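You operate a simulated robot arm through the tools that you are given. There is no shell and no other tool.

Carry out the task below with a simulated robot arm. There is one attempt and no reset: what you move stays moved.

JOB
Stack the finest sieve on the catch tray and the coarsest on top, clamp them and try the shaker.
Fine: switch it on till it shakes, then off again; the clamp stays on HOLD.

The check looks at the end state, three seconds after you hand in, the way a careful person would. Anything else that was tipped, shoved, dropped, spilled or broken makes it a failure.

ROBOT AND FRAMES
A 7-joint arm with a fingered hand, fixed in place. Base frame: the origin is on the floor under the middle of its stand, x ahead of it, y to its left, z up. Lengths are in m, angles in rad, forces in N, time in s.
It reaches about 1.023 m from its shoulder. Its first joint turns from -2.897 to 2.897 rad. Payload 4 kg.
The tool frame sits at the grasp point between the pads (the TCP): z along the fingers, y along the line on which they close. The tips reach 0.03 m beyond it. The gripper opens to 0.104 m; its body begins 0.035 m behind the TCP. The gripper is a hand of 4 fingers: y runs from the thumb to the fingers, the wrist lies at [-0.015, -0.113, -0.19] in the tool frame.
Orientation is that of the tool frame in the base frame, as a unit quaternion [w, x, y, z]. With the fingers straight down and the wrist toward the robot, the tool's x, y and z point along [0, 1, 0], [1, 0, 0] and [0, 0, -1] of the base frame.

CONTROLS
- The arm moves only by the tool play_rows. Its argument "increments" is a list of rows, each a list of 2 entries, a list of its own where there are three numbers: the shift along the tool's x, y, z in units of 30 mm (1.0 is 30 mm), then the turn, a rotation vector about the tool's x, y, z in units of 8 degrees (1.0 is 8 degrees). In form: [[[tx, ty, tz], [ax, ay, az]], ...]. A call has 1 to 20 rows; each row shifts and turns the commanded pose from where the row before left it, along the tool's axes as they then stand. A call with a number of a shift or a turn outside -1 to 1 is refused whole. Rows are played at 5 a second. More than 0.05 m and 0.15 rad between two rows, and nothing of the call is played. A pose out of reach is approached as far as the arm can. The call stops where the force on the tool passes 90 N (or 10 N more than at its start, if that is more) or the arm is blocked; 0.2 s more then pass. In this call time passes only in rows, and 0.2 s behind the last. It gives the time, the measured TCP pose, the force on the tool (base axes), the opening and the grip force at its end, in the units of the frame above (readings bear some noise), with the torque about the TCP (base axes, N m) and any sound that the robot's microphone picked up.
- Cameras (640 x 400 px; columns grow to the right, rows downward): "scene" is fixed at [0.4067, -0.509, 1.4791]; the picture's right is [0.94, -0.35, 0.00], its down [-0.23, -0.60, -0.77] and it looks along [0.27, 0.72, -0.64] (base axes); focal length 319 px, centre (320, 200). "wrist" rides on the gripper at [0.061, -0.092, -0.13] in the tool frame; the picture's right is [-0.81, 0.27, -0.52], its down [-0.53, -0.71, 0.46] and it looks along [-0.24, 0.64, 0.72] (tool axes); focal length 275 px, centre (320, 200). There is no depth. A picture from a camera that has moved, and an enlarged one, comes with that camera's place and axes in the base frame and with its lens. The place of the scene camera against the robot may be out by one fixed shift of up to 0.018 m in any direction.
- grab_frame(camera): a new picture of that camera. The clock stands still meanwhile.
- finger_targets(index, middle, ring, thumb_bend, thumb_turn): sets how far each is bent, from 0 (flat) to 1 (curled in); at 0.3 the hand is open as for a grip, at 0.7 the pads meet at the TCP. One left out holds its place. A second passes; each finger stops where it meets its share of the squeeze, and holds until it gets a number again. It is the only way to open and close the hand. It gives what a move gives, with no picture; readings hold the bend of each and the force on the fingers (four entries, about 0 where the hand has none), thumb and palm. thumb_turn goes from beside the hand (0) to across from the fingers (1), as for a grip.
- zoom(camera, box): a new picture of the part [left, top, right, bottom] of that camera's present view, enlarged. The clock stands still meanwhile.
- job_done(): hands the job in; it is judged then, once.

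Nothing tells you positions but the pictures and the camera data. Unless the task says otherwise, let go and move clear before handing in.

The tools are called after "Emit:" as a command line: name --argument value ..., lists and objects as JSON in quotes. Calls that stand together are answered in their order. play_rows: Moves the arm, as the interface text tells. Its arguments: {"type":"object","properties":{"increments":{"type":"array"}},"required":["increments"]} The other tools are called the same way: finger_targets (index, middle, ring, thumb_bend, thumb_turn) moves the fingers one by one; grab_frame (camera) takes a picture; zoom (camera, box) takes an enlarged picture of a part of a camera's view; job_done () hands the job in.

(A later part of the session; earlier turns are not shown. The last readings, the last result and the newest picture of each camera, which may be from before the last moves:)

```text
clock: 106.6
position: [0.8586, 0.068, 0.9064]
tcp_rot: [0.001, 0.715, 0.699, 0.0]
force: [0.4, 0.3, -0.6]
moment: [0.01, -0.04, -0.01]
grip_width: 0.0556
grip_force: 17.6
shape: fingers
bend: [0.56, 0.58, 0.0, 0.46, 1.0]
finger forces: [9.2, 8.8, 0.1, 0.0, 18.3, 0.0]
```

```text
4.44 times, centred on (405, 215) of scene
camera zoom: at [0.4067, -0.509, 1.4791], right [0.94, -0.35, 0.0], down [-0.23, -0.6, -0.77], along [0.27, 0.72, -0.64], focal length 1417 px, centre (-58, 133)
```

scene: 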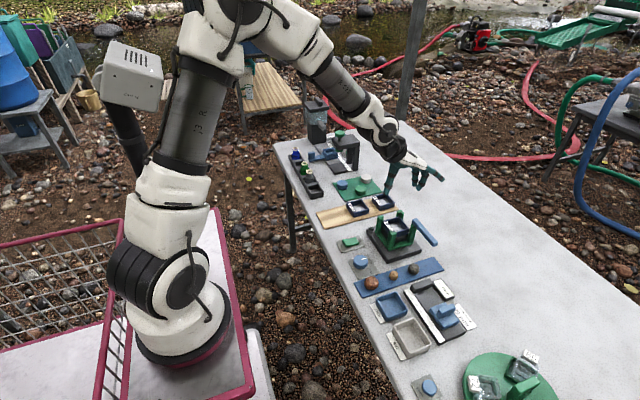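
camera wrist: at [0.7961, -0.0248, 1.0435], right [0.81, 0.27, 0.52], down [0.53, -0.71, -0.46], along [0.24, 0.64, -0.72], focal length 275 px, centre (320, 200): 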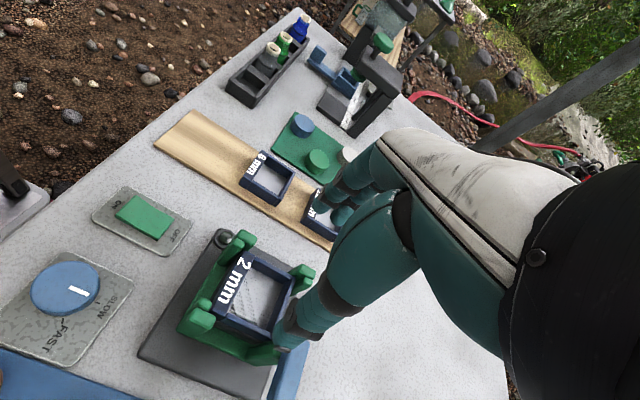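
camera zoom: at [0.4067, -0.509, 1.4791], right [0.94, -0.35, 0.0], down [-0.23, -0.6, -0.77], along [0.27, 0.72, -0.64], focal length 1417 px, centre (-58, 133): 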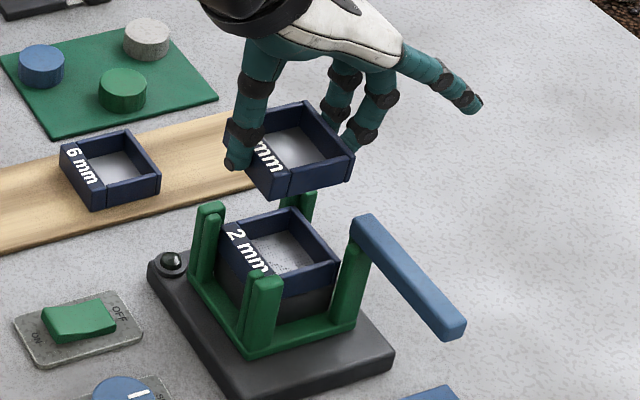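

Emit:
zoom --camera "scene" --box '[388, 185, 438, 240]'

Emit:
zoom --camera "wrist" --box '[210, 200, 310, 320]'

Emit:
zoom --camera "wrist" --box '[270, 195, 350, 275]'

```text
7.27 times, centred on (413, 212) of scene
camera zoom: at [0.4067, -0.509, 1.4791], right [0.94, -0.35, 0.0], down [-0.23, -0.6, -0.77], along [0.27, 0.72, -0.64], focal length 2318 px, centre (-356, 109)
```

zoom: 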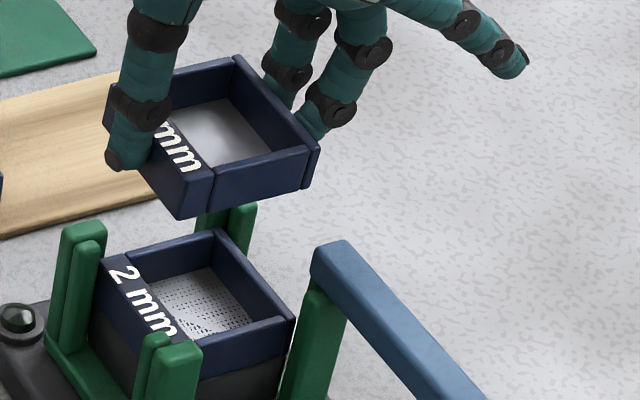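

```text
3.33 times, centred on (260, 260) of wrist
camera zoom: at [0.7688, 0.1295, 1.0367], right [0.25, -0.82, 0.52], down [-0.73, -0.51, -0.46], along [0.64, -0.26, -0.72], focal length 918 px, centre (520, 0)
```

zoom: 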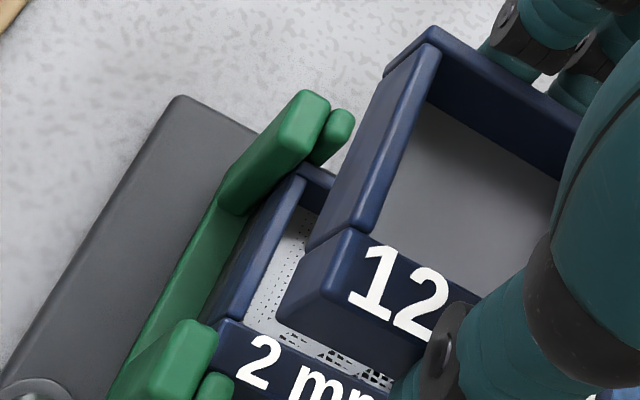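

```text
5.00 times, centred on (310, 235) of wrist
camera zoom: at [0.7688, 0.1295, 1.0367], right [0.25, -0.82, 0.52], down [-0.73, -0.51, -0.46], along [0.64, -0.26, -0.72], focal length 1376 px, centre (370, 25)
```

zoom: 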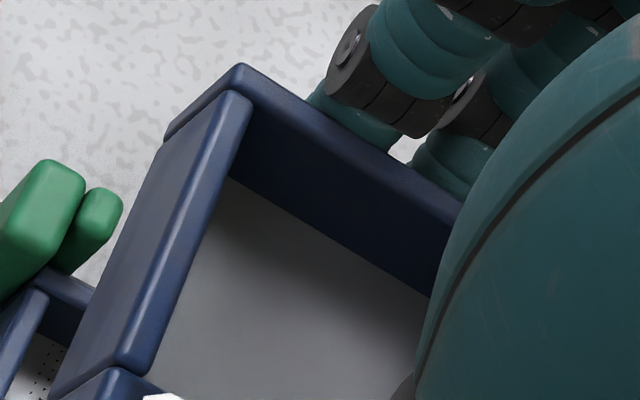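

Comparing both cameras, the held sieve needs about +4 mm in x and −3 mm in y to sit over the stack while clearing the clamp end. I'll apply that and lower to just above the clamp level.

Emit:
play_rows --increments '[[[-0.09, 0.145, 0], [0, 0, 0]], [[0, 0, 0.4], [0, 0, 0]], [[0, 0, 0.4], [0, 0, 0]], [[0, 0, 0], [0, 0, 0]]]'

Emit:
zoom --camera "scene" --box '[388, 185, 438, 240]'

Emit:
zoom --camera "wrist" --box '[200, 190, 330, 340]'

```text
clock: 107.6
position: [0.8625, 0.0651, 0.8823]
tcp_rot: [0.0, 0.717, 0.697, 0.0]
force: [-0.2, -0.9, -1.2]
moment: [0.04, -0.02, -0.02]
grip_width: 0.0558
grip_force: 18.6
shape: fingers
bend: [0.56, 0.58, 0.0, 0.46, 1.0]
finger forces: [9.2, 8.8, 0.0, 0.0, 18.2, 0.0]
```

```text
7.27 times, centred on (413, 212) of scene
camera zoom: at [0.4067, -0.509, 1.4791], right [0.94, -0.35, 0.0], down [-0.23, -0.6, -0.77], along [0.27, 0.72, -0.64], focal length 2318 px, centre (-356, 109)
```

zoom: 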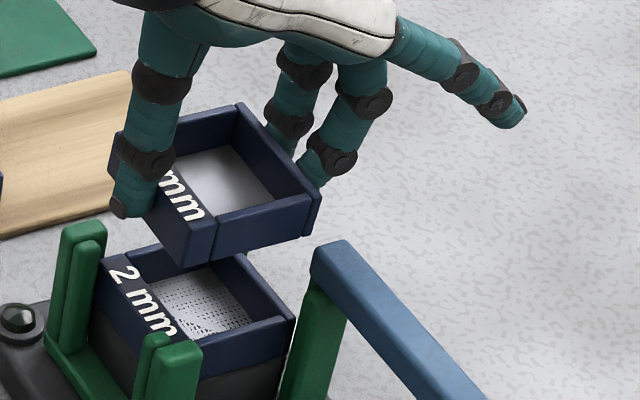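

```text
2.67 times, centred on (265, 265) of wrist
camera zoom: at [0.7736, 0.1275, 1.012], right [0.25, -0.82, 0.52], down [-0.73, -0.51, -0.46], along [0.64, -0.26, -0.72], focal length 734 px, centre (467, 27)
```

zoom: 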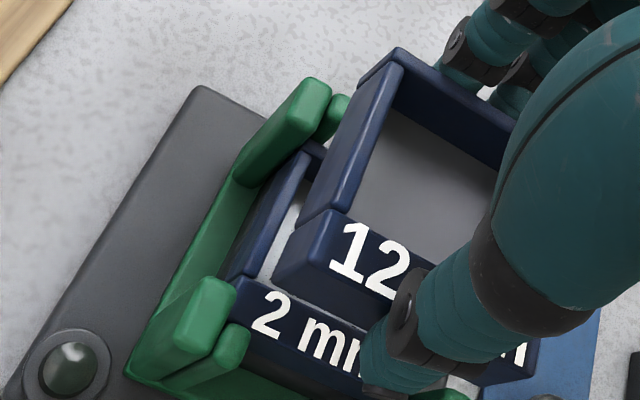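

Emit:
play_rows --increments '[[[-0.05, 0, 0], [0, 0, 0]], [[0, 0, 0.1], [0, 0, 0]], [[0, 0, 0.1], [0, 0, 0]], [[0, 0, 0.1], [0, 0, 0]], [[0, 0, 0], [0, 0, 0]]]'

Emit:
zoom --camera "scene" --box '[393, 195, 433, 240]'

Emit:
zoom --camera "wrist" --box '[200, 190, 330, 340]'

```text
clock: 108.8
position: [0.8617, 0.0636, 0.8725]
tcp_rot: [0.001, 0.716, 0.698, 0.0]
force: [0.3, -0.4, -1.0]
moment: [0.0, -0.01, -0.01]
grip_width: 0.0555
grip_force: 17.9
shape: fingers
bend: [0.56, 0.58, 0.0, 0.46, 1.0]
finger forces: [9.2, 8.8, 0.0, 0.1, 18.2, 0.1]
```

```text
8.89 times, centred on (413, 218) of scene
camera zoom: at [0.4067, -0.509, 1.4791], right [0.94, -0.35, 0.0], down [-0.23, -0.6, -0.77], along [0.27, 0.72, -0.64], focal length 2834 px, centre (-507, 44)
```

zoom: 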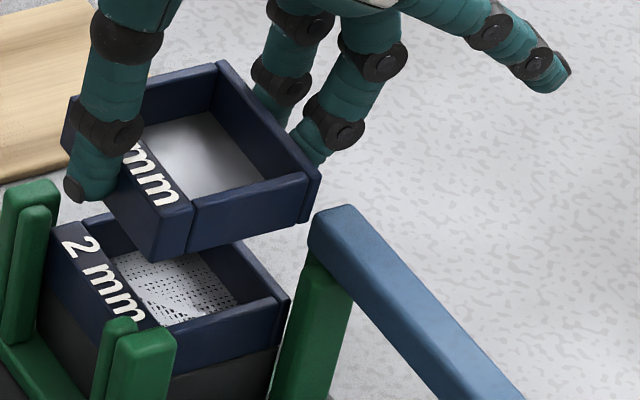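

```text
2.67 times, centred on (265, 265) of wrist
camera zoom: at [0.7738, 0.1255, 1.0031], right [0.25, -0.82, 0.52], down [-0.73, -0.51, -0.46], along [0.64, -0.26, -0.72], focal length 734 px, centre (467, 27)
```

zoom: 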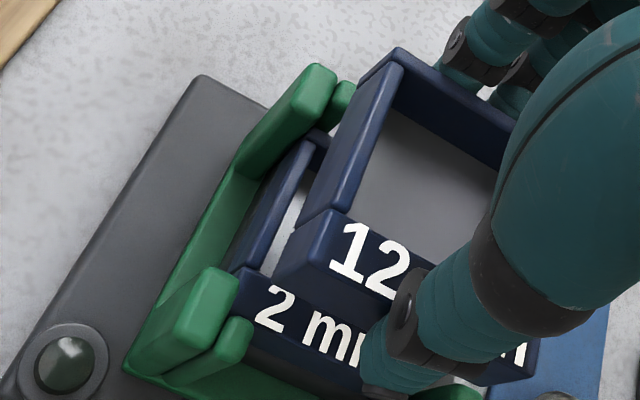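

Emit:
zoom --camera "scene" --box '[404, 205, 429, 230]'

Emit:
play_rows --increments '[[[0, 0, 0.1], [0, 0, 0]], [[0, 0, 0], [0, 0, 0]]]'

Emit:
zoom --camera "scene" --box '[404, 205, 429, 230]'

```text
16.00 times, centred on (416, 218) of scene
camera zoom: at [0.4067, -0.509, 1.4791], right [0.94, -0.35, 0.0], down [-0.23, -0.6, -0.77], along [0.27, 0.72, -0.64], focal length 5100 px, centre (-1224, -80)
```

zoom: 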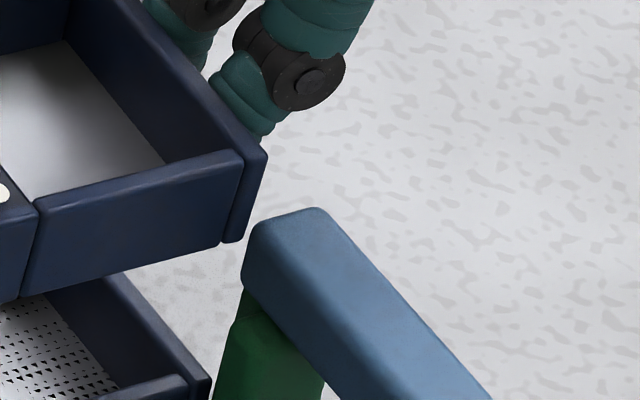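

```text
clock: 109.4
position: [0.8635, 0.0636, 0.8688]
tcp_rot: [0.001, 0.717, 0.697, -0.001]
force: [0.5, 0.6, 0.6]
moment: [0.01, 0.02, 0.02]
grip_width: 0.0558
grip_force: 18.1
shape: fingers
bend: [0.56, 0.58, 0.0, 0.46, 1.0]
finger forces: [9.4, 8.8, 0.0, 0.0, 18.2, 0.0]
```

```text
16.00 times, centred on (416, 218) of scene
camera zoom: at [0.4067, -0.509, 1.4791], right [0.94, -0.35, 0.0], down [-0.23, -0.6, -0.77], along [0.27, 0.72, -0.64], focal length 5100 px, centre (-1224, -80)
```

zoom: 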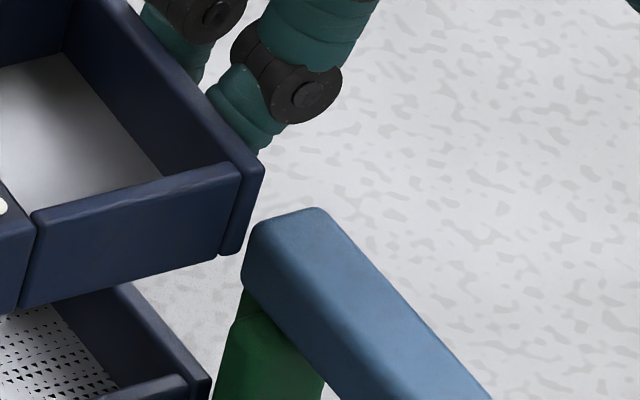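

Emit:
play_rows --increments '[[[0, 0, 0.1], [0, 0, 0]], [[0, 0, 0.1], [0, 0, 0]], [[0, 0, 0], [0, 0, 0]]]'

Emit:
zoom --camera "scene" --box '[396, 200, 431, 235]'

Emit:
zoom --camera "wrist" --box '[200, 190, 330, 340]'

```text
clock: 110.2
position: [0.8643, 0.0638, 0.8633]
tcp_rot: [0.0, 0.716, 0.698, 0.0]
force: [0.4, -0.2, 0.5]
moment: [0.03, 0.02, 0.0]
grip_width: 0.0555
grip_force: 18.0
shape: fingers
bend: [0.56, 0.58, 0.0, 0.46, 1.0]
finger forces: [9.2, 8.8, 0.1, 0.1, 18.2, 0.1]
```

```text
11.43 times, centred on (414, 218) of scene
camera zoom: at [0.4067, -0.509, 1.4791], right [0.94, -0.35, 0.0], down [-0.23, -0.6, -0.77], along [0.27, 0.72, -0.64], focal length 3643 px, centre (-749, 0)
```

zoom: 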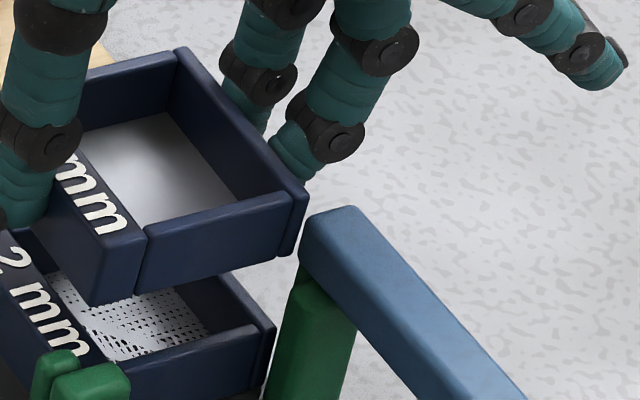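

```text
2.67 times, centred on (265, 265) of wrist
camera zoom: at [0.7739, 0.1257, 0.9938], right [0.25, -0.82, 0.52], down [-0.73, -0.51, -0.46], along [0.64, -0.26, -0.72], focal length 734 px, centre (467, 27)
```

zoom: 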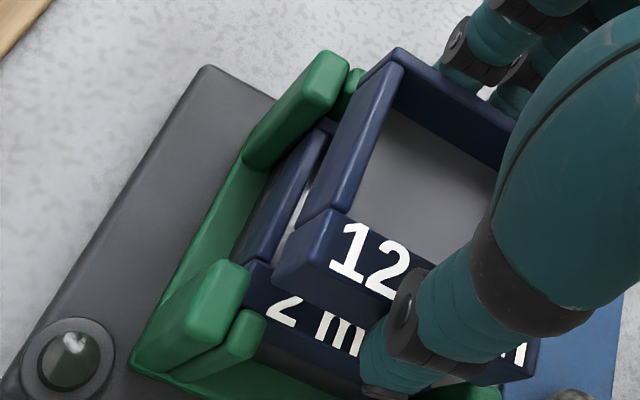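

No contact so far and the sieve is past the clamp's top. A tiny trim (+0.6 mm x, +1 mm y), then continue lowering toward the posts.

Emit:
play_rows --increments '[[[0.034, 0.02, 0], [0, 0, 0]], [[0, 0, 0.1], [0, 0, 0]], [[0, 0, 0.1], [0, 0, 0]], [[0, 0, 0], [0, 0, 0]]]'

Emit:
zoom --camera "scene" --box '[396, 200, 431, 235]'

Emit:
zoom --camera "wrist" --box '[200, 190, 330, 340]'

```text
clock: 111.2
position: [0.8648, 0.0651, 0.8564]
tcp_rot: [0.0, 0.716, 0.698, 0.0]
force: [-1.1, 0.0, -0.1]
moment: [0.0, -0.01, -0.02]
grip_width: 0.0555
grip_force: 18.3
shape: fingers
bend: [0.56, 0.58, 0.0, 0.46, 1.0]
finger forces: [9.0, 8.5, 0.0, 0.0, 18.7, 0.0]
```

```text
11.43 times, centred on (414, 218) of scene
camera zoom: at [0.4067, -0.509, 1.4791], right [0.94, -0.35, 0.0], down [-0.23, -0.6, -0.77], along [0.27, 0.72, -0.64], focal length 3643 px, centre (-749, 0)
```

zoom: 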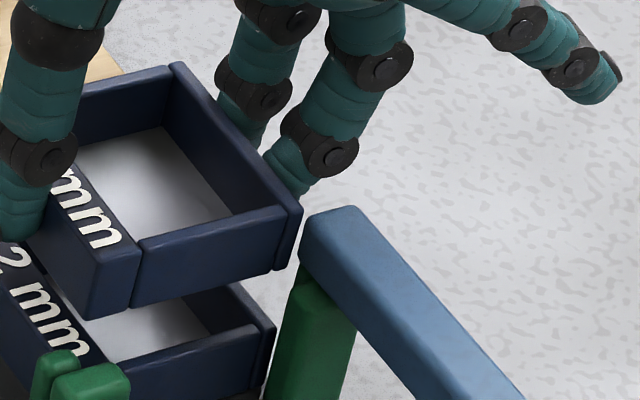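

```text
2.67 times, centred on (265, 265) of wrist
camera zoom: at [0.7747, 0.1268, 0.9877], right [0.25, -0.82, 0.52], down [-0.73, -0.51, -0.46], along [0.64, -0.26, -0.72], focal length 734 px, centre (467, 27)
```

zoom: 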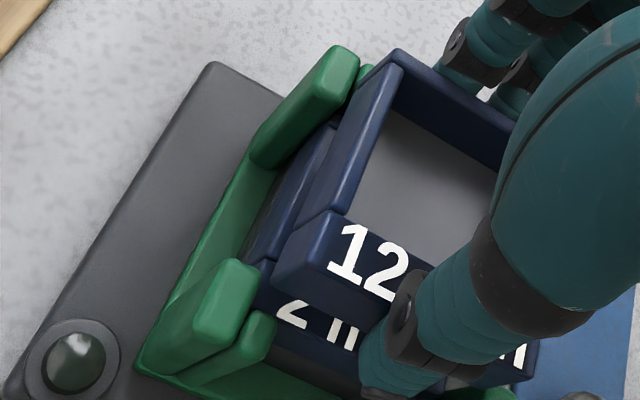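

Emit:
play_rows --increments '[[[0, 0, 0.1], [0, 0, 0]], [[0, 0, 0.1], [0, 0, 0]], [[0, 0, 0], [0, 0, 0]]]'

Emit:
zoom --camera "scene" --box '[385, 200, 431, 240]'

Emit:
zoom --camera "wrist" --box '[200, 190, 330, 340]'

```text
clock: 112.0
position: [0.8628, 0.0649, 0.8511]
tcp_rot: [0.001, 0.717, 0.697, -0.001]
force: [-0.2, -0.1, 0.3]
moment: [-0.01, 0.0, 0.01]
grip_width: 0.0555
grip_force: 18.0
shape: fingers
bend: [0.56, 0.58, 0.0, 0.46, 1.0]
finger forces: [9.1, 8.7, 0.0, 0.0, 18.2, 0.1]
```

```text
10.00 times, centred on (408, 220) of scene
camera zoom: at [0.4067, -0.509, 1.4791], right [0.94, -0.35, 0.0], down [-0.23, -0.6, -0.77], along [0.27, 0.72, -0.64], focal length 3188 px, centre (-560, 0)
```

zoom: 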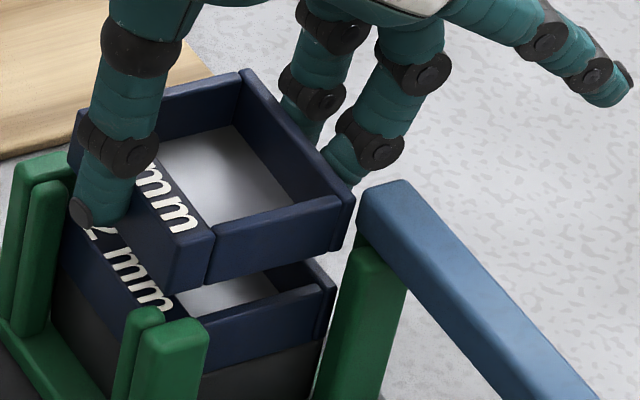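

```text
2.67 times, centred on (265, 265) of wrist
camera zoom: at [0.7745, 0.1269, 0.9818], right [0.25, -0.82, 0.52], down [-0.73, -0.51, -0.46], along [0.64, -0.26, -0.72], focal length 734 px, centre (467, 27)
```

zoom: 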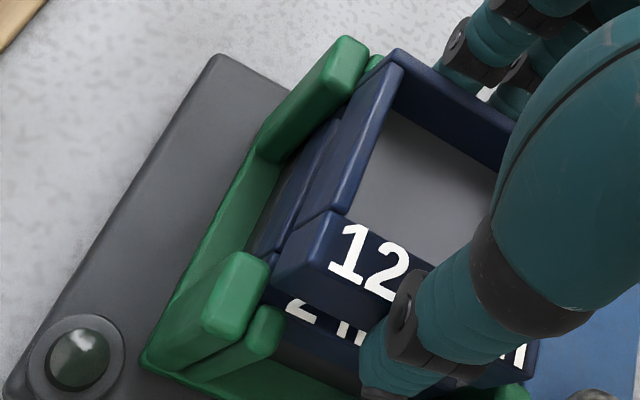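

Emit:
play_rows --increments '[[[0, 0, 0.07], [0, 0, 0]], [[0, 0, 0], [0, 0, 0]]]'

Emit:
play_rows --increments '[[[0, 0, 0.07], [0, 0, 0]], [[0, 0, 0], [0, 0, 0]]]'

Emit:
zoom --camera "scene" --box '[385, 200, 431, 240]'

Emit:
zoom --camera "wrist" --box '[200, 190, 330, 340]'

```text
clock: 112.6
position: [0.8634, 0.065, 0.8487]
tcp_rot: [0.0, 0.716, 0.698, 0.0]
force: [-0.8, -0.2, -0.2]
moment: [0.01, -0.02, 0.05]
grip_width: 0.0558
grip_force: 18.0
shape: fingers
bend: [0.56, 0.58, 0.0, 0.46, 1.0]
finger forces: [9.3, 8.7, 0.0, 0.0, 18.2, 0.1]
```

```text
clock: 113.2
position: [0.8641, 0.0652, 0.8467]
tcp_rot: [0.0, 0.716, 0.698, 0.0]
force: [-0.7, -1.0, 1.9]
moment: [0.05, -0.02, -0.02]
grip_width: 0.0558
grip_force: 18.7
shape: fingers
bend: [0.56, 0.58, 0.0, 0.46, 1.0]
finger forces: [9.7, 8.3, 0.0, 0.0, 18.8, 0.0]
```

```text
10.00 times, centred on (408, 220) of scene
camera zoom: at [0.4067, -0.509, 1.4791], right [0.94, -0.35, 0.0], down [-0.23, -0.6, -0.77], along [0.27, 0.72, -0.64], focal length 3188 px, centre (-560, 0)
```

zoom: 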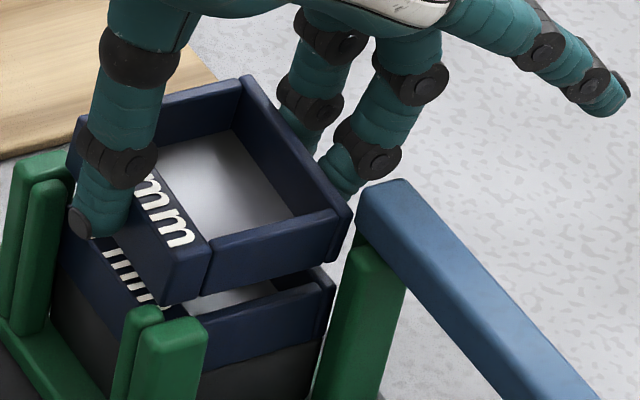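

```text
2.67 times, centred on (265, 265) of wrist
camera zoom: at [0.7745, 0.1268, 0.9778], right [0.25, -0.82, 0.52], down [-0.73, -0.51, -0.46], along [0.64, -0.26, -0.72], focal length 734 px, centre (467, 27)
```

zoom: 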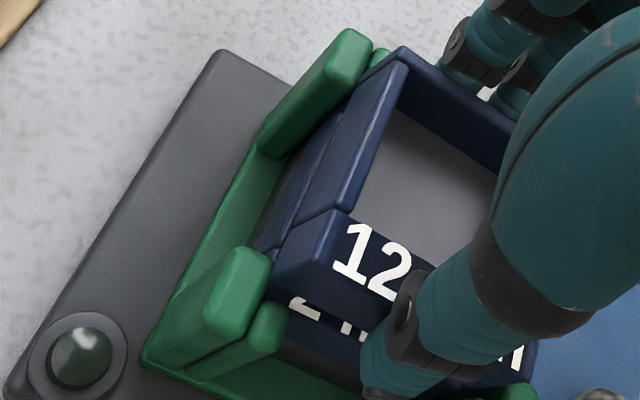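

It just touched the left post tops (matching my estimate of that face). I'll ease up, shift −1.4 mm in y and slightly toward the robot, and try again.

Emit:
play_rows --increments '[[[0, 0, -0.07], [0, 0, 0]], [[-0.047, -0.022, 0], [0, 0, 0]], [[0, 0, 0.06], [0, 0, 0]], [[0, 0, 0], [0, 0, 0]]]'

Emit:
play_rows --increments '[[[0, 0, 0.05], [0, 0, 0]], [[0, 0, 0], [0, 0, 0]]]'

Emit:
zoom --camera "wrist" --box '[200, 190, 330, 340]'

Emit:
zoom --camera "scene" --box '[385, 200, 431, 240]'

```text
clock: 114.2
position: [0.8627, 0.0631, 0.8475]
tcp_rot: [0.0, 0.716, 0.698, 0.0]
force: [0.2, -0.3, 0.8]
moment: [0.01, -0.02, 0.01]
grip_width: 0.0558
grip_force: 18.1
shape: fingers
bend: [0.56, 0.58, 0.0, 0.46, 1.0]
finger forces: [9.6, 8.3, 0.0, 0.0, 18.5, 0.0]
```

```text
clock: 114.8
position: [0.864, 0.0632, 0.8466]
tcp_rot: [0.0, 0.716, 0.698, 0.0]
force: [-1.3, -1.1, 3.1]
moment: [0.07, -0.04, 0.01]
grip_width: 0.0557
grip_force: 18.1
shape: fingers
bend: [0.56, 0.59, 0.0, 0.46, 1.0]
finger forces: [9.8, 8.1, 0.0, 0.0, 18.9, 0.0]
```

```text
2.67 times, centred on (265, 265) of wrist
camera zoom: at [0.774, 0.1252, 0.9768], right [0.25, -0.82, 0.52], down [-0.73, -0.51, -0.46], along [0.64, -0.26, -0.72], focal length 734 px, centre (467, 27)
```

zoom: 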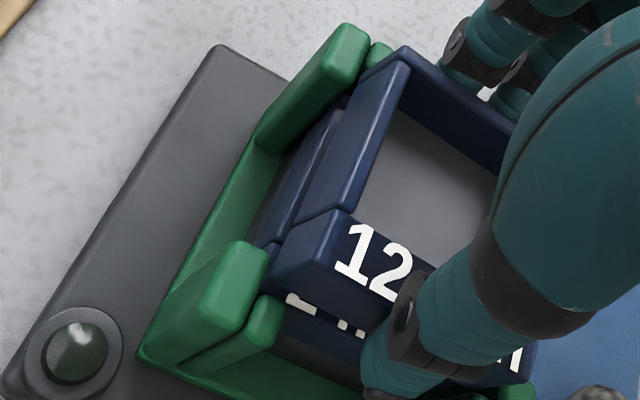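

```text
10.00 times, centred on (408, 220) of scene
camera zoom: at [0.4067, -0.509, 1.4791], right [0.94, -0.35, 0.0], down [-0.23, -0.6, -0.77], along [0.27, 0.72, -0.64], focal length 3188 px, centre (-560, 0)
```

zoom: 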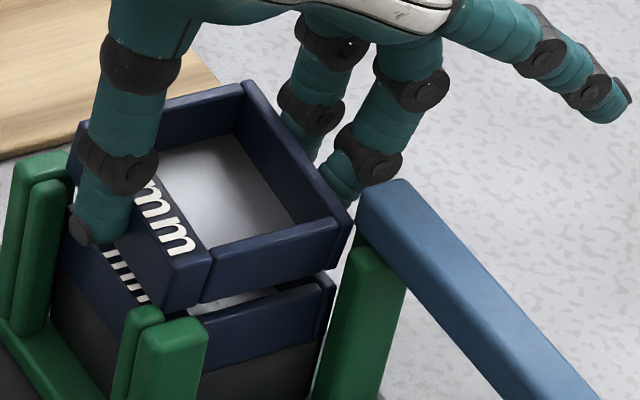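

Emit:
play_rows --increments '[[[0, 0, -0.06], [0, 0, 0]], [[-0.075, 0, 0], [0, 0, 0]], [[0, 0, 0], [0, 0, 0]]]'

Emit:
play_rows --increments '[[[0, 0, 0.06], [0, 0, 0]], [[0, 0, 0], [0, 0, 0]]]'

Emit:
play_rows --increments '[[[0, 0, 0.05], [0, 0, 0]], [[0, 0, 0], [0, 0, 0]]]'

Emit:
zoom --camera "wrist" --box '[200, 190, 330, 340]'

Emit:
zoom --camera "scene" --box '[385, 200, 431, 240]'

```text
clock: 115.6
position: [0.8629, 0.0604, 0.8481]
tcp_rot: [-0.001, 0.717, 0.698, 0.0]
force: [0.2, 0.1, -1.3]
moment: [-0.01, 0.01, -0.01]
grip_width: 0.0559
grip_force: 18.6
shape: fingers
bend: [0.56, 0.59, 0.0, 0.46, 1.0]
finger forces: [9.3, 8.8, 0.1, 0.0, 18.4, 0.1]
```

```text
clock: 116.2
position: [0.8629, 0.0607, 0.8458]
tcp_rot: [0.0, 0.716, 0.698, 0.0]
force: [-0.4, -0.2, -0.5]
moment: [0.01, -0.01, -0.02]
grip_width: 0.0556
grip_force: 17.7
shape: fingers
bend: [0.56, 0.59, 0.0, 0.46, 1.0]
finger forces: [9.2, 8.8, 0.0, 0.0, 18.4, 0.0]
```

```text
clock: 116.8
position: [0.8636, 0.0603, 0.8433]
tcp_rot: [0.0, 0.716, 0.698, 0.0]
force: [0.1, 0.4, -1.2]
moment: [-0.01, -0.04, 0.01]
grip_width: 0.0556
grip_force: 18.5
shape: fingers
bend: [0.56, 0.59, 0.0, 0.46, 1.0]
finger forces: [9.4, 8.7, 0.0, 0.1, 18.4, 0.1]
```

```text
2.67 times, centred on (265, 265) of wrist
camera zoom: at [0.774, 0.1229, 0.9748], right [0.25, -0.82, 0.52], down [-0.73, -0.51, -0.46], along [0.64, -0.26, -0.72], focal length 734 px, centre (467, 27)
```

zoom: 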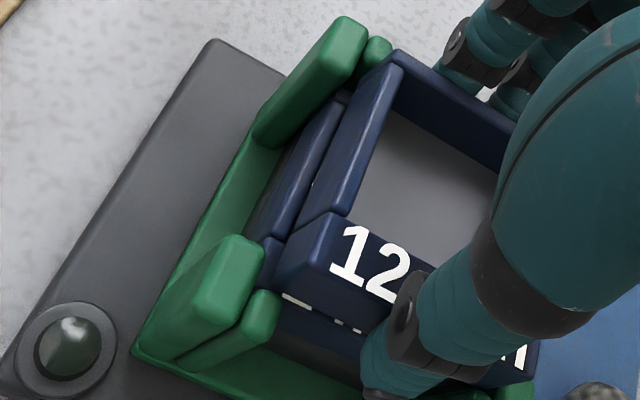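

```text
10.00 times, centred on (408, 220) of scene
camera zoom: at [0.4067, -0.509, 1.4791], right [0.94, -0.35, 0.0], down [-0.23, -0.6, -0.77], along [0.27, 0.72, -0.64], focal length 3188 px, centre (-560, 0)
```

zoom: 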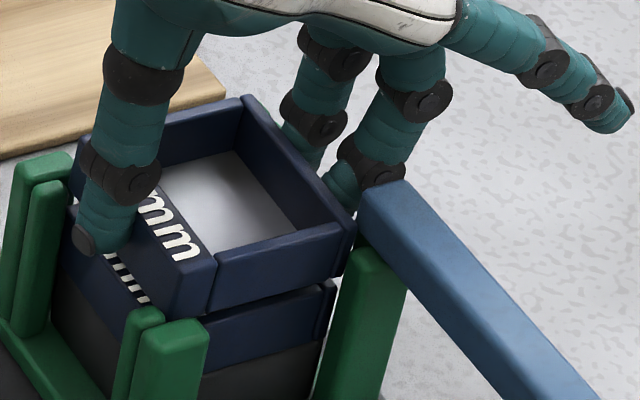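

It's now below the post tops with no contact. Continuing down to rest on the 2 mm sieve.

Emit:
play_rows --increments '[[[0, 0, 0.06], [0, 0, 0]], [[0, 0, 0], [0, 0, 0]]]'

Emit:
play_rows --increments '[[[0, 0, 0.06], [0, 0, 0]], [[0, 0, 0], [0, 0, 0]]]'

Emit:
zoom --camera "wrist" --box '[200, 190, 330, 340]'

Emit:
zoom --camera "scene" --box '[385, 200, 431, 240]'

```text
clock: 117.4
position: [0.8634, 0.0614, 0.843]
tcp_rot: [-0.001, 0.716, 0.698, -0.001]
force: [-0.6, -0.1, 0.1]
moment: [0.01, -0.01, 0.01]
grip_width: 0.0558
grip_force: 18.2
shape: fingers
bend: [0.56, 0.59, 0.0, 0.46, 1.0]
finger forces: [9.4, 8.7, 0.1, 0.0, 18.2, 0.0]
```

```text
clock: 118.0
position: [0.8635, 0.0615, 0.8406]
tcp_rot: [0.0, 0.716, 0.698, 0.0]
force: [0.2, 0.6, -0.7]
moment: [-0.02, -0.01, 0.0]
grip_width: 0.056
grip_force: 17.7
shape: fingers
bend: [0.56, 0.59, 0.0, 0.46, 1.0]
finger forces: [9.2, 8.8, 0.1, 0.0, 18.3, 0.0]
```

```text
2.67 times, centred on (265, 265) of wrist
camera zoom: at [0.7737, 0.1231, 0.9711], right [0.25, -0.82, 0.52], down [-0.73, -0.51, -0.46], along [0.64, -0.26, -0.72], focal length 734 px, centre (467, 27)
```

zoom: 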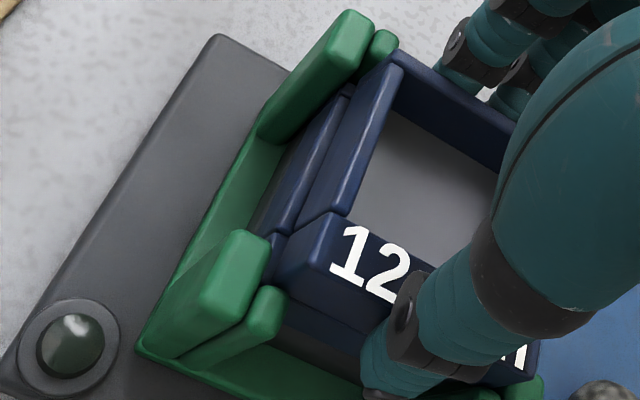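

```text
10.00 times, centred on (408, 220) of scene
camera zoom: at [0.4067, -0.509, 1.4791], right [0.94, -0.35, 0.0], down [-0.23, -0.6, -0.77], along [0.27, 0.72, -0.64], focal length 3188 px, centre (-560, 0)
```

zoom: 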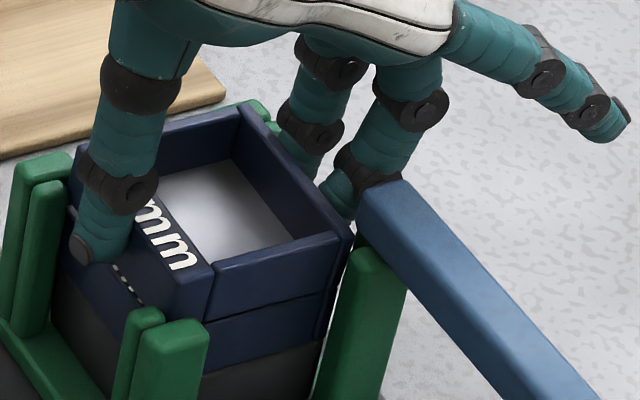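

Emit:
play_rows --increments '[[[0, 0, 0.06], [0, 0, 0]], [[0, 0, 0], [0, 0, 0]]]'

Emit:
play_rows --increments '[[[0, 0, 0.06], [0, 0, 0]], [[0, 0, 0], [0, 0, 0]]]'

Emit:
zoom --camera "scene" --box '[385, 200, 431, 240]'

```text
clock: 118.6
position: [0.8634, 0.0613, 0.8376]
tcp_rot: [0.0, 0.716, 0.698, 0.0]
force: [-0.4, 1.3, -0.3]
moment: [-0.01, -0.02, 0.02]
grip_width: 0.0557
grip_force: 18.2
shape: fingers
bend: [0.56, 0.59, 0.0, 0.46, 1.0]
finger forces: [9.3, 8.7, 0.0, 0.0, 18.3, 0.0]
```

```text
clock: 119.2
position: [0.8635, 0.0616, 0.8375]
tcp_rot: [0.0, 0.716, 0.698, 0.0]
force: [-0.4, 0.4, 1.1]
moment: [-0.03, -0.03, 0.0]
grip_width: 0.0556
grip_force: 17.8
shape: fingers
bend: [0.56, 0.58, 0.0, 0.46, 1.0]
finger forces: [9.2, 8.7, 0.0, 0.0, 18.3, 0.1]
```

```text
10.00 times, centred on (408, 220) of scene
camera zoom: at [0.4067, -0.509, 1.4791], right [0.94, -0.35, 0.0], down [-0.23, -0.6, -0.77], along [0.27, 0.72, -0.64], focal length 3188 px, centre (-560, 0)
```

zoom: 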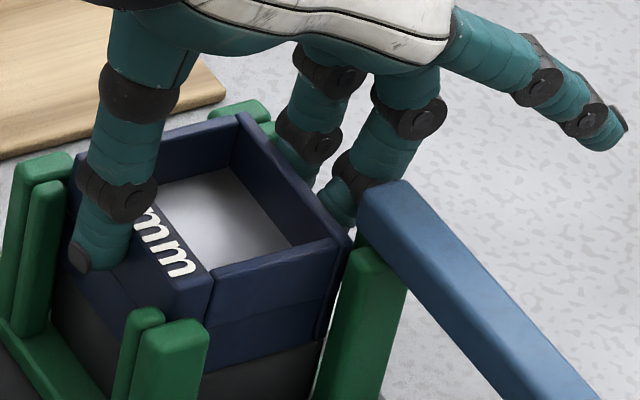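

Emit:
play_rows --increments '[[[0, 0, 0.05], [0, 0, 0]], [[0, 0, 0], [0, 0, 0]]]'

Emit:
zoom --camera "scene" --box '[385, 200, 431, 240]'

Emit:
zoom --camera "wrist" --box '[200, 190, 330, 340]'

```text
clock: 119.8
position: [0.8629, 0.0611, 0.8356]
tcp_rot: [0.0, 0.716, 0.698, 0.0]
force: [0.7, -0.6, 3.4]
moment: [-0.06, -0.09, 0.0]
grip_width: 0.0554
grip_force: 18.4
shape: fingers
bend: [0.56, 0.58, 0.0, 0.46, 1.0]
finger forces: [9.0, 9.4, 0.0, 0.0, 18.8, 0.0]
```

```text
10.00 times, centred on (408, 220) of scene
camera zoom: at [0.4067, -0.509, 1.4791], right [0.94, -0.35, 0.0], down [-0.23, -0.6, -0.77], along [0.27, 0.72, -0.64], focal length 3188 px, centre (-560, 0)
```

zoom: 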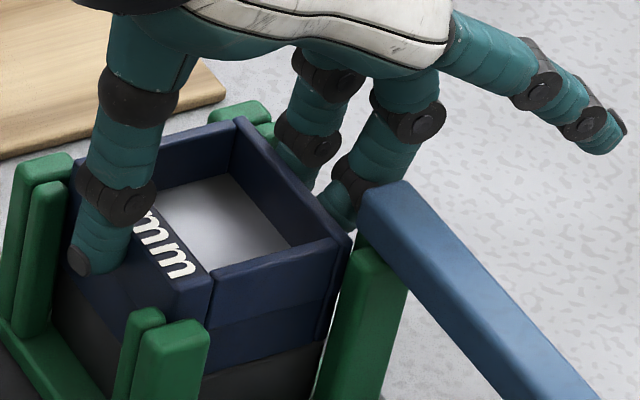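

```text
2.67 times, centred on (265, 265) of wrist
camera zoom: at [0.7737, 0.123, 0.9664], right [0.25, -0.82, 0.52], down [-0.73, -0.51, -0.46], along [0.64, -0.26, -0.72], focal length 734 px, centre (467, 27)
```

zoom: 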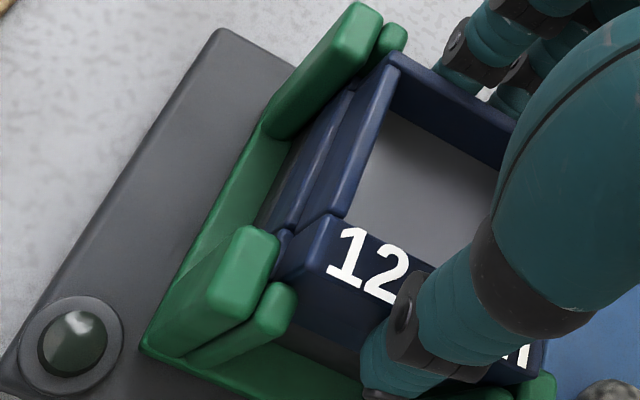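

It has just touched down. I'll nudge it 1.8 mm toward +y to line up with the lower sieve, press level and release.

Emit:
play_rows --increments '[[[0, 0, -0.05], [0, 0, 0]], [[0.06, 0, 0], [0, 0, 0]], [[0, 0, 0.05], [0, 0, 0]], [[0, 0, 0.05], [0, 0, 0]], [[0, 0, 0], [0, 0, 0]]]'

Emit:
zoom --camera "scene" --box '[385, 200, 431, 240]'

Emit:
zoom --camera "wrist" --box '[200, 190, 330, 340]'

```text
clock: 121.0
position: [0.8634, 0.064, 0.8357]
tcp_rot: [0.0, 0.716, 0.698, 0.002]
force: [0.0, -1.3, 9.9]
moment: [-0.08, -0.16, -0.01]
grip_width: 0.0559
grip_force: 19.0
shape: fingers
bend: [0.57, 0.58, 0.0, 0.46, 1.0]
finger forces: [9.2, 9.8, 0.1, 0.1, 19.5, 0.1]
```

```text
10.00 times, centred on (408, 220) of scene
camera zoom: at [0.4067, -0.509, 1.4791], right [0.94, -0.35, 0.0], down [-0.23, -0.6, -0.77], along [0.27, 0.72, -0.64], focal length 3188 px, centre (-560, 0)
```

zoom: 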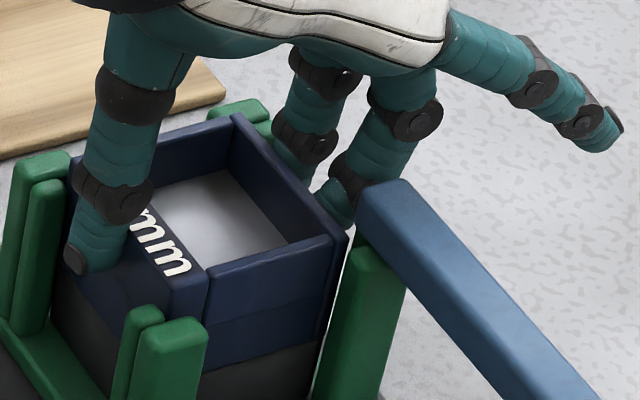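

```text
2.67 times, centred on (265, 265) of wrist
camera zoom: at [0.7741, 0.1249, 0.9654], right [0.25, -0.82, 0.52], down [-0.73, -0.51, -0.46], along [0.64, -0.26, -0.72], focal length 734 px, centre (467, 27)
```

zoom: 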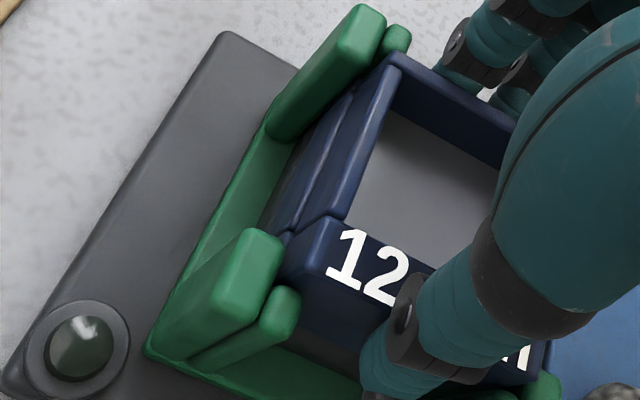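

Emit:
finger_targets --index 0.45 --middle 0.45 --thumb_bend 0.4

Emit:
finger_targets --index 0.42 --middle 0.42 --thumb_bend 0.36

Emit:
zoom --camera "scene" --box '[385, 200, 431, 240]'

Emit:
zoom --camera "wrist" --box '[200, 190, 330, 340]'

```text
clock: 122.0
position: [0.8639, 0.0622, 0.8344]
tcp_rot: [0.0, 0.716, 0.698, 0.0]
force: [0.4, -0.4, -0.3]
moment: [-0.02, 0.0, -0.01]
grip_width: 0.0713
grip_force: 0.1
shape: fingers
bend: [0.45, 0.45, 0.0, 0.4, 0.99]
finger forces: [0.1, 0.0, 0.0, 0.1, 0.1, 0.0]
```

```text
clock: 123.0
position: [0.864, 0.0631, 0.8348]
tcp_rot: [0.0, 0.717, 0.697, 0.0]
force: [-0.1, -0.3, -0.8]
moment: [-0.02, -0.01, 0.03]
grip_width: 0.0798
grip_force: 0.2
shape: fingers
bend: [0.42, 0.42, 0.0, 0.36, 0.98]
finger forces: [0.0, 0.0, 0.0, 0.0, 0.1, 0.0]
```

```text
10.00 times, centred on (408, 220) of scene
camera zoom: at [0.4067, -0.509, 1.4791], right [0.94, -0.35, 0.0], down [-0.23, -0.6, -0.77], along [0.27, 0.72, -0.64], focal length 3188 px, centre (-560, 0)
```

zoom: 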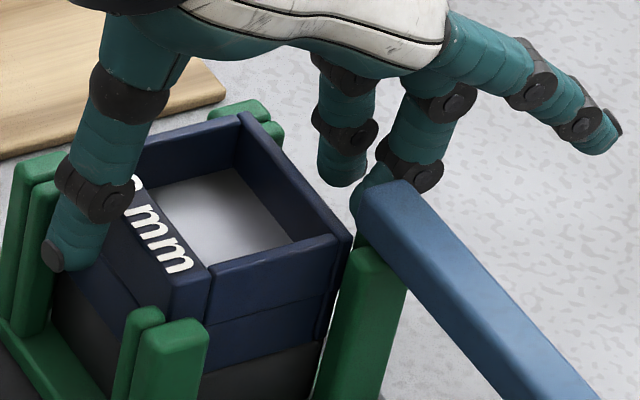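

```text
2.67 times, centred on (265, 265) of wrist
camera zoom: at [0.774, 0.1249, 0.9648], right [0.25, -0.82, 0.52], down [-0.73, -0.51, -0.46], along [0.64, -0.26, -0.72], focal length 734 px, centre (467, 27)
```

zoom: 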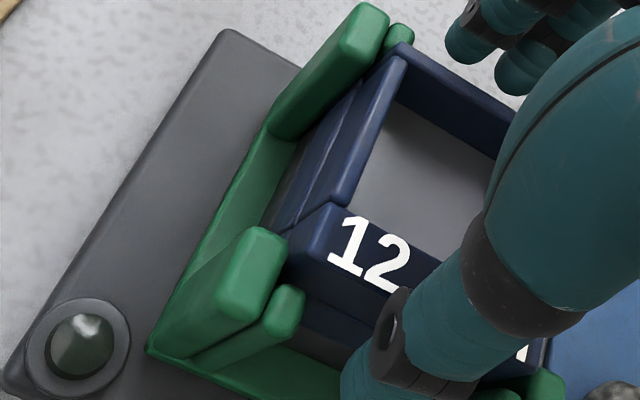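

Emit:
play_rows --increments '[[[0, 0, -0.2], [0, 0, 0]], [[0, 0, -0.4], [0, 0, 0]], [[0, 0, -0.6], [0, 0, 0]], [[0, 0, -0.9], [0, 0, 0]], [[0, 0, -0.9], [0, 0, 0]], [[0, 0, -0.9], [0, 0, 0]], [[0, 0, 0], [0, 0, 0]]]'

Emit:
zoom --camera "scene" --box '[370, 190, 450, 260]'

Emit:
zoom --camera "wrist" --box '[150, 190, 350, 390]'

```text
clock: 124.6
position: [0.8634, 0.0629, 0.9513]
tcp_rot: [0.0, 0.717, 0.697, 0.0]
force: [-0.7, 0.3, 0.4]
moment: [0.0, 0.01, 0.0]
grip_width: 0.0799
grip_force: 0.0
shape: fingers
bend: [0.42, 0.42, 0.0, 0.36, 0.98]
finger forces: [0.0, 0.0, 0.0, 0.0, 0.0, 0.0]
```

```text
5.71 times, centred on (410, 225) of scene
camera zoom: at [0.4067, -0.509, 1.4791], right [0.94, -0.35, 0.0], down [-0.23, -0.6, -0.77], along [0.27, 0.72, -0.64], focal length 1822 px, centre (-194, 57)
```

zoom: 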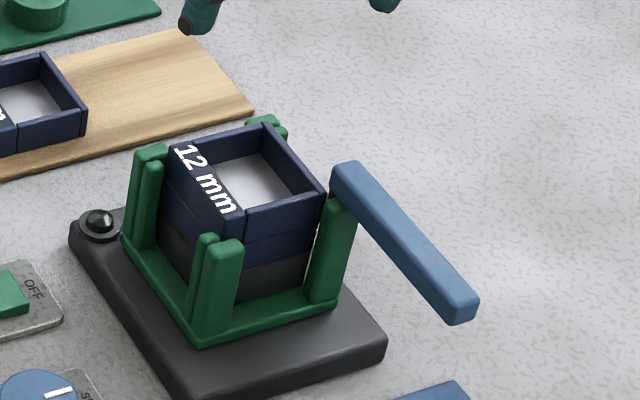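

```text
2.00 times, centred on (250, 290) of wrist
camera zoom: at [0.7737, 0.1253, 1.0819], right [0.25, -0.82, 0.52], down [-0.73, -0.51, -0.46], along [0.64, -0.26, -0.72], focal length 551 px, centre (460, 20)
```

zoom: 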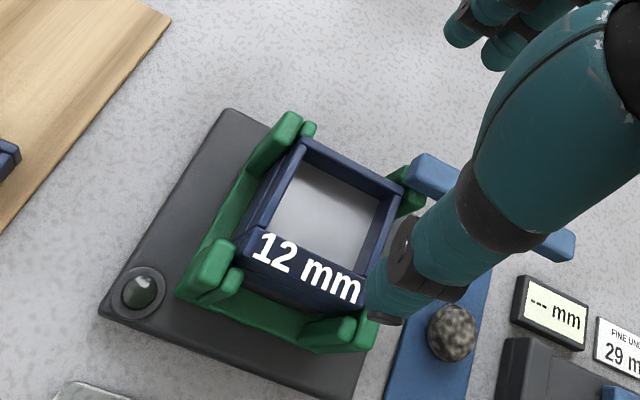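

The stack (tray, 2 mm, 12 mm) is in place with its top just below the clamp height. Now for the clamp: I'll close the fingers into a peg and look at its shape before pushing the bar round.

Emit:
finger_targets --index 0.7 --middle 0.7 --ring 0.7 --thumb_bend 0.7

Emit:
zoom --camera "scene" --box '[370, 140, 440, 200]'

Emit:
zoom --camera "wrist" --box '[250, 160, 400, 330]'

Emit:
zoom --camera "scene" --box '[405, 205, 445, 255]'

```text
clock: 125.6
position: [0.8633, 0.064, 0.9518]
tcp_rot: [0.0, 0.716, 0.698, 0.0]
force: [0.0, -1.1, -0.6]
moment: [0.0, -0.04, -0.05]
grip_width: 0.0018
grip_force: 0.0
shape: fingers
bend: [0.7, 0.7, 0.7, 0.7, 1.0]
finger forces: [0.0, 0.1, 0.0, 0.0, 0.0, 0.0]
```

```text
6.67 times, centred on (405, 170) of scene
camera zoom: at [0.4067, -0.509, 1.4791], right [0.94, -0.35, 0.0], down [-0.23, -0.6, -0.77], along [0.27, 0.72, -0.64], focal length 2125 px, centre (-247, 400)
```

zoom: 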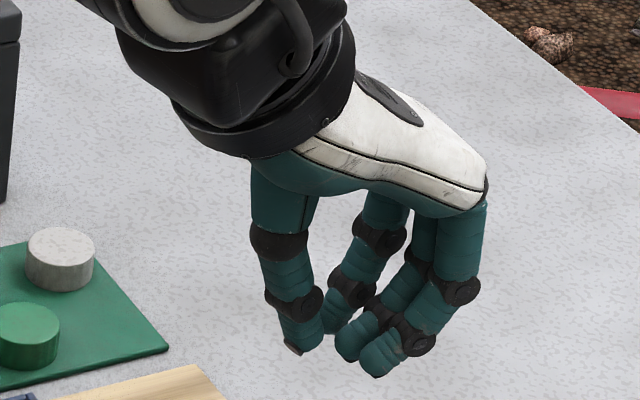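

```text
2.35 times, centred on (325, 245) of wrist
camera zoom: at [0.7737, 0.1253, 1.0816], right [0.25, -0.82, 0.52], down [-0.73, -0.51, -0.46], along [0.64, -0.26, -0.72], focal length 648 px, centre (308, 94)
```

zoom: 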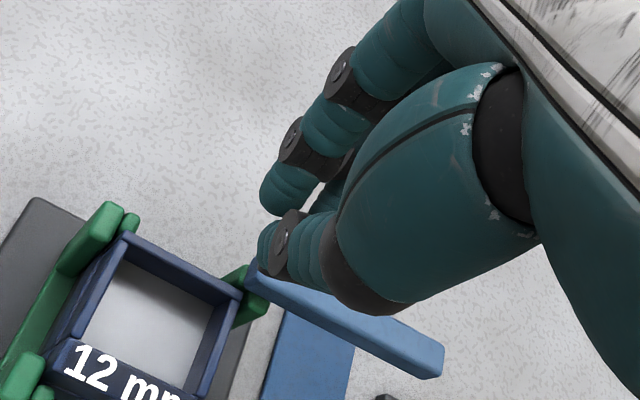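

```text
8.00 times, centred on (425, 230) of scene
camera zoom: at [0.4067, -0.509, 1.4791], right [0.94, -0.35, 0.0], down [-0.23, -0.6, -0.77], along [0.27, 0.72, -0.64], focal length 2550 px, centre (-520, -40)
```

zoom: 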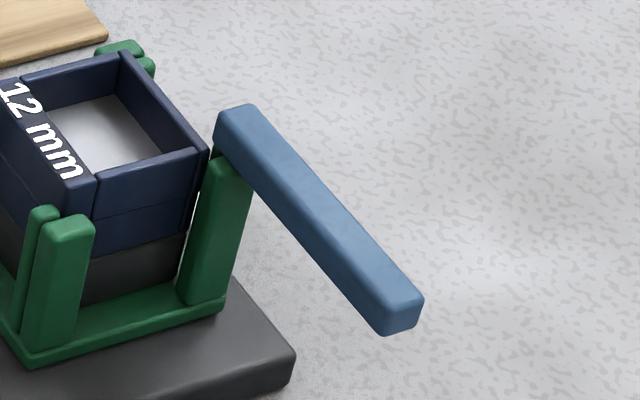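

The fingertips end about 30–35 mm below the TCP. I'll move to the far (+x) side of the clamp bar's free end, with tips at bar height, ready to push it toward the robot.

Emit:
play_rows --increments '[[[-0.95, 0.53, 0], [0, 0, -0.19]], [[-0.95, 0.53, 0], [0, 0, 0]], [[-0.95, 0.53, 0], [0, 0, 0]], [[-0.95, 0.53, 0], [0, 0, 0]], [[0, 0, 0.7], [0, 0, 0]], [[0, 0, 0.7], [0, 0, 0]], [[0, 0, 0.7], [0, 0, 0]], [[0, 0, 0.4], [0, 0, 0]], [[0, 0, 0], [0, 0, 0]]]'

Emit:
zoom --camera "scene" --box '[390, 190, 470, 270]'

Emit:
grab_frame --camera "wrist"

```text
clock: 127.6
position: [0.9256, -0.0511, 0.8762]
tcp_rot: [0.0, 0.706, 0.708, 0.0]
force: [0.0, 0.0, -0.1]
moment: [0.02, -0.01, -0.03]
grip_width: 0.0016
grip_force: 0.0
shape: fingers
bend: [0.7, 0.7, 0.7, 0.7, 1.0]
finger forces: [0.0, 0.0, 0.0, 0.0, 0.1, 0.0]
```

```text
5.00 times, centred on (430, 230) of scene
camera zoom: at [0.4067, -0.509, 1.4791], right [0.94, -0.35, 0.0], down [-0.23, -0.6, -0.77], along [0.27, 0.72, -0.64], focal length 1594 px, centre (-230, 50)
```

zoom: 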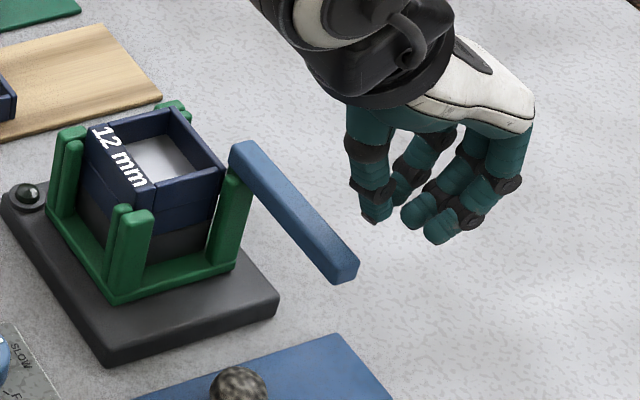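

```text
taken
camera wrist: at [0.8352, 0.0082, 1.0065], right [0.28, -0.81, 0.52], down [-0.71, -0.53, -0.46], along [0.64, -0.24, -0.72], focal length 275 px, centre (320, 200)
```

wrist: 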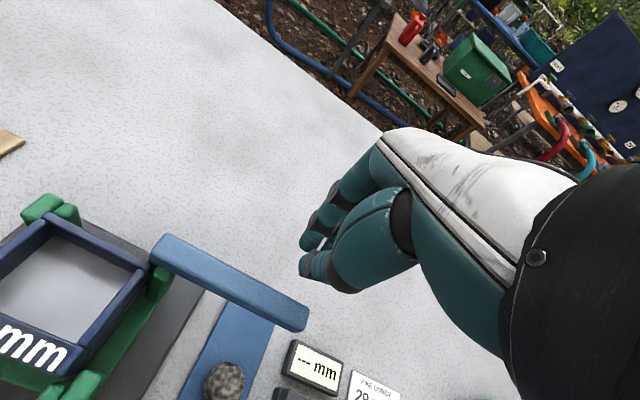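

Emit:
play_rows --increments '[[[0, 0, 0.3], [0, 0, 0]], [[0, 0, 0.3], [0, 0, 0]], [[0, -0.3, 0], [0, 0, 0]], [[0, -0.2, 0], [0, 0, 0]], [[0, 0, 0], [0, 0, 0]]]'

Emit:
zoom --camera "scene" --box '[390, 190, 470, 270]'

Emit:
zoom --camera "wrist" --box '[130, 170, 370, 370]'

```text
clock: 128.8
position: [0.9104, -0.0503, 0.8575]
tcp_rot: [0.0, 0.706, 0.708, 0.0]
force: [1.0, -0.6, -0.3]
moment: [-0.04, -0.02, 0.02]
grip_width: 0.0008
grip_force: 0.1
shape: fingers
bend: [0.7, 0.7, 0.7, 0.7, 1.0]
finger forces: [0.0, 0.1, 0.0, 0.0, 0.2, 0.0]
```

```text
5.00 times, centred on (430, 230) of scene
camera zoom: at [0.4067, -0.509, 1.4791], right [0.94, -0.35, 0.0], down [-0.23, -0.6, -0.77], along [0.27, 0.72, -0.64], focal length 1594 px, centre (-230, 50)
```

zoom: 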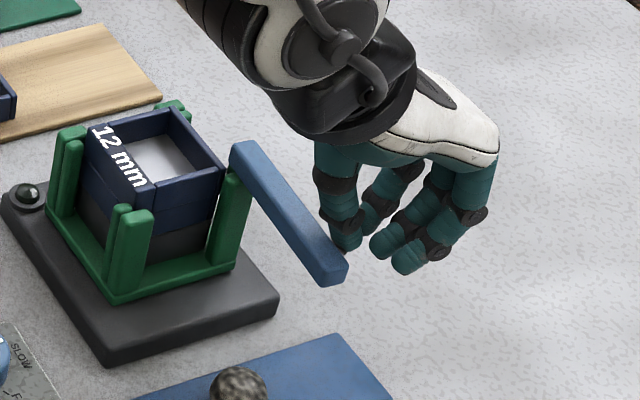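

```text
2.00 times, centred on (250, 270) of wrist
camera zoom: at [0.8203, 0.0083, 0.9885], right [0.28, -0.81, 0.52], down [-0.71, -0.53, -0.46], along [0.64, -0.24, -0.72], focal length 551 px, centre (460, 60)
```

zoom: 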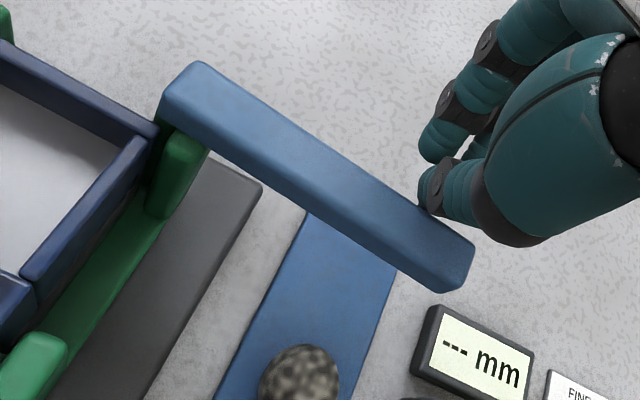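

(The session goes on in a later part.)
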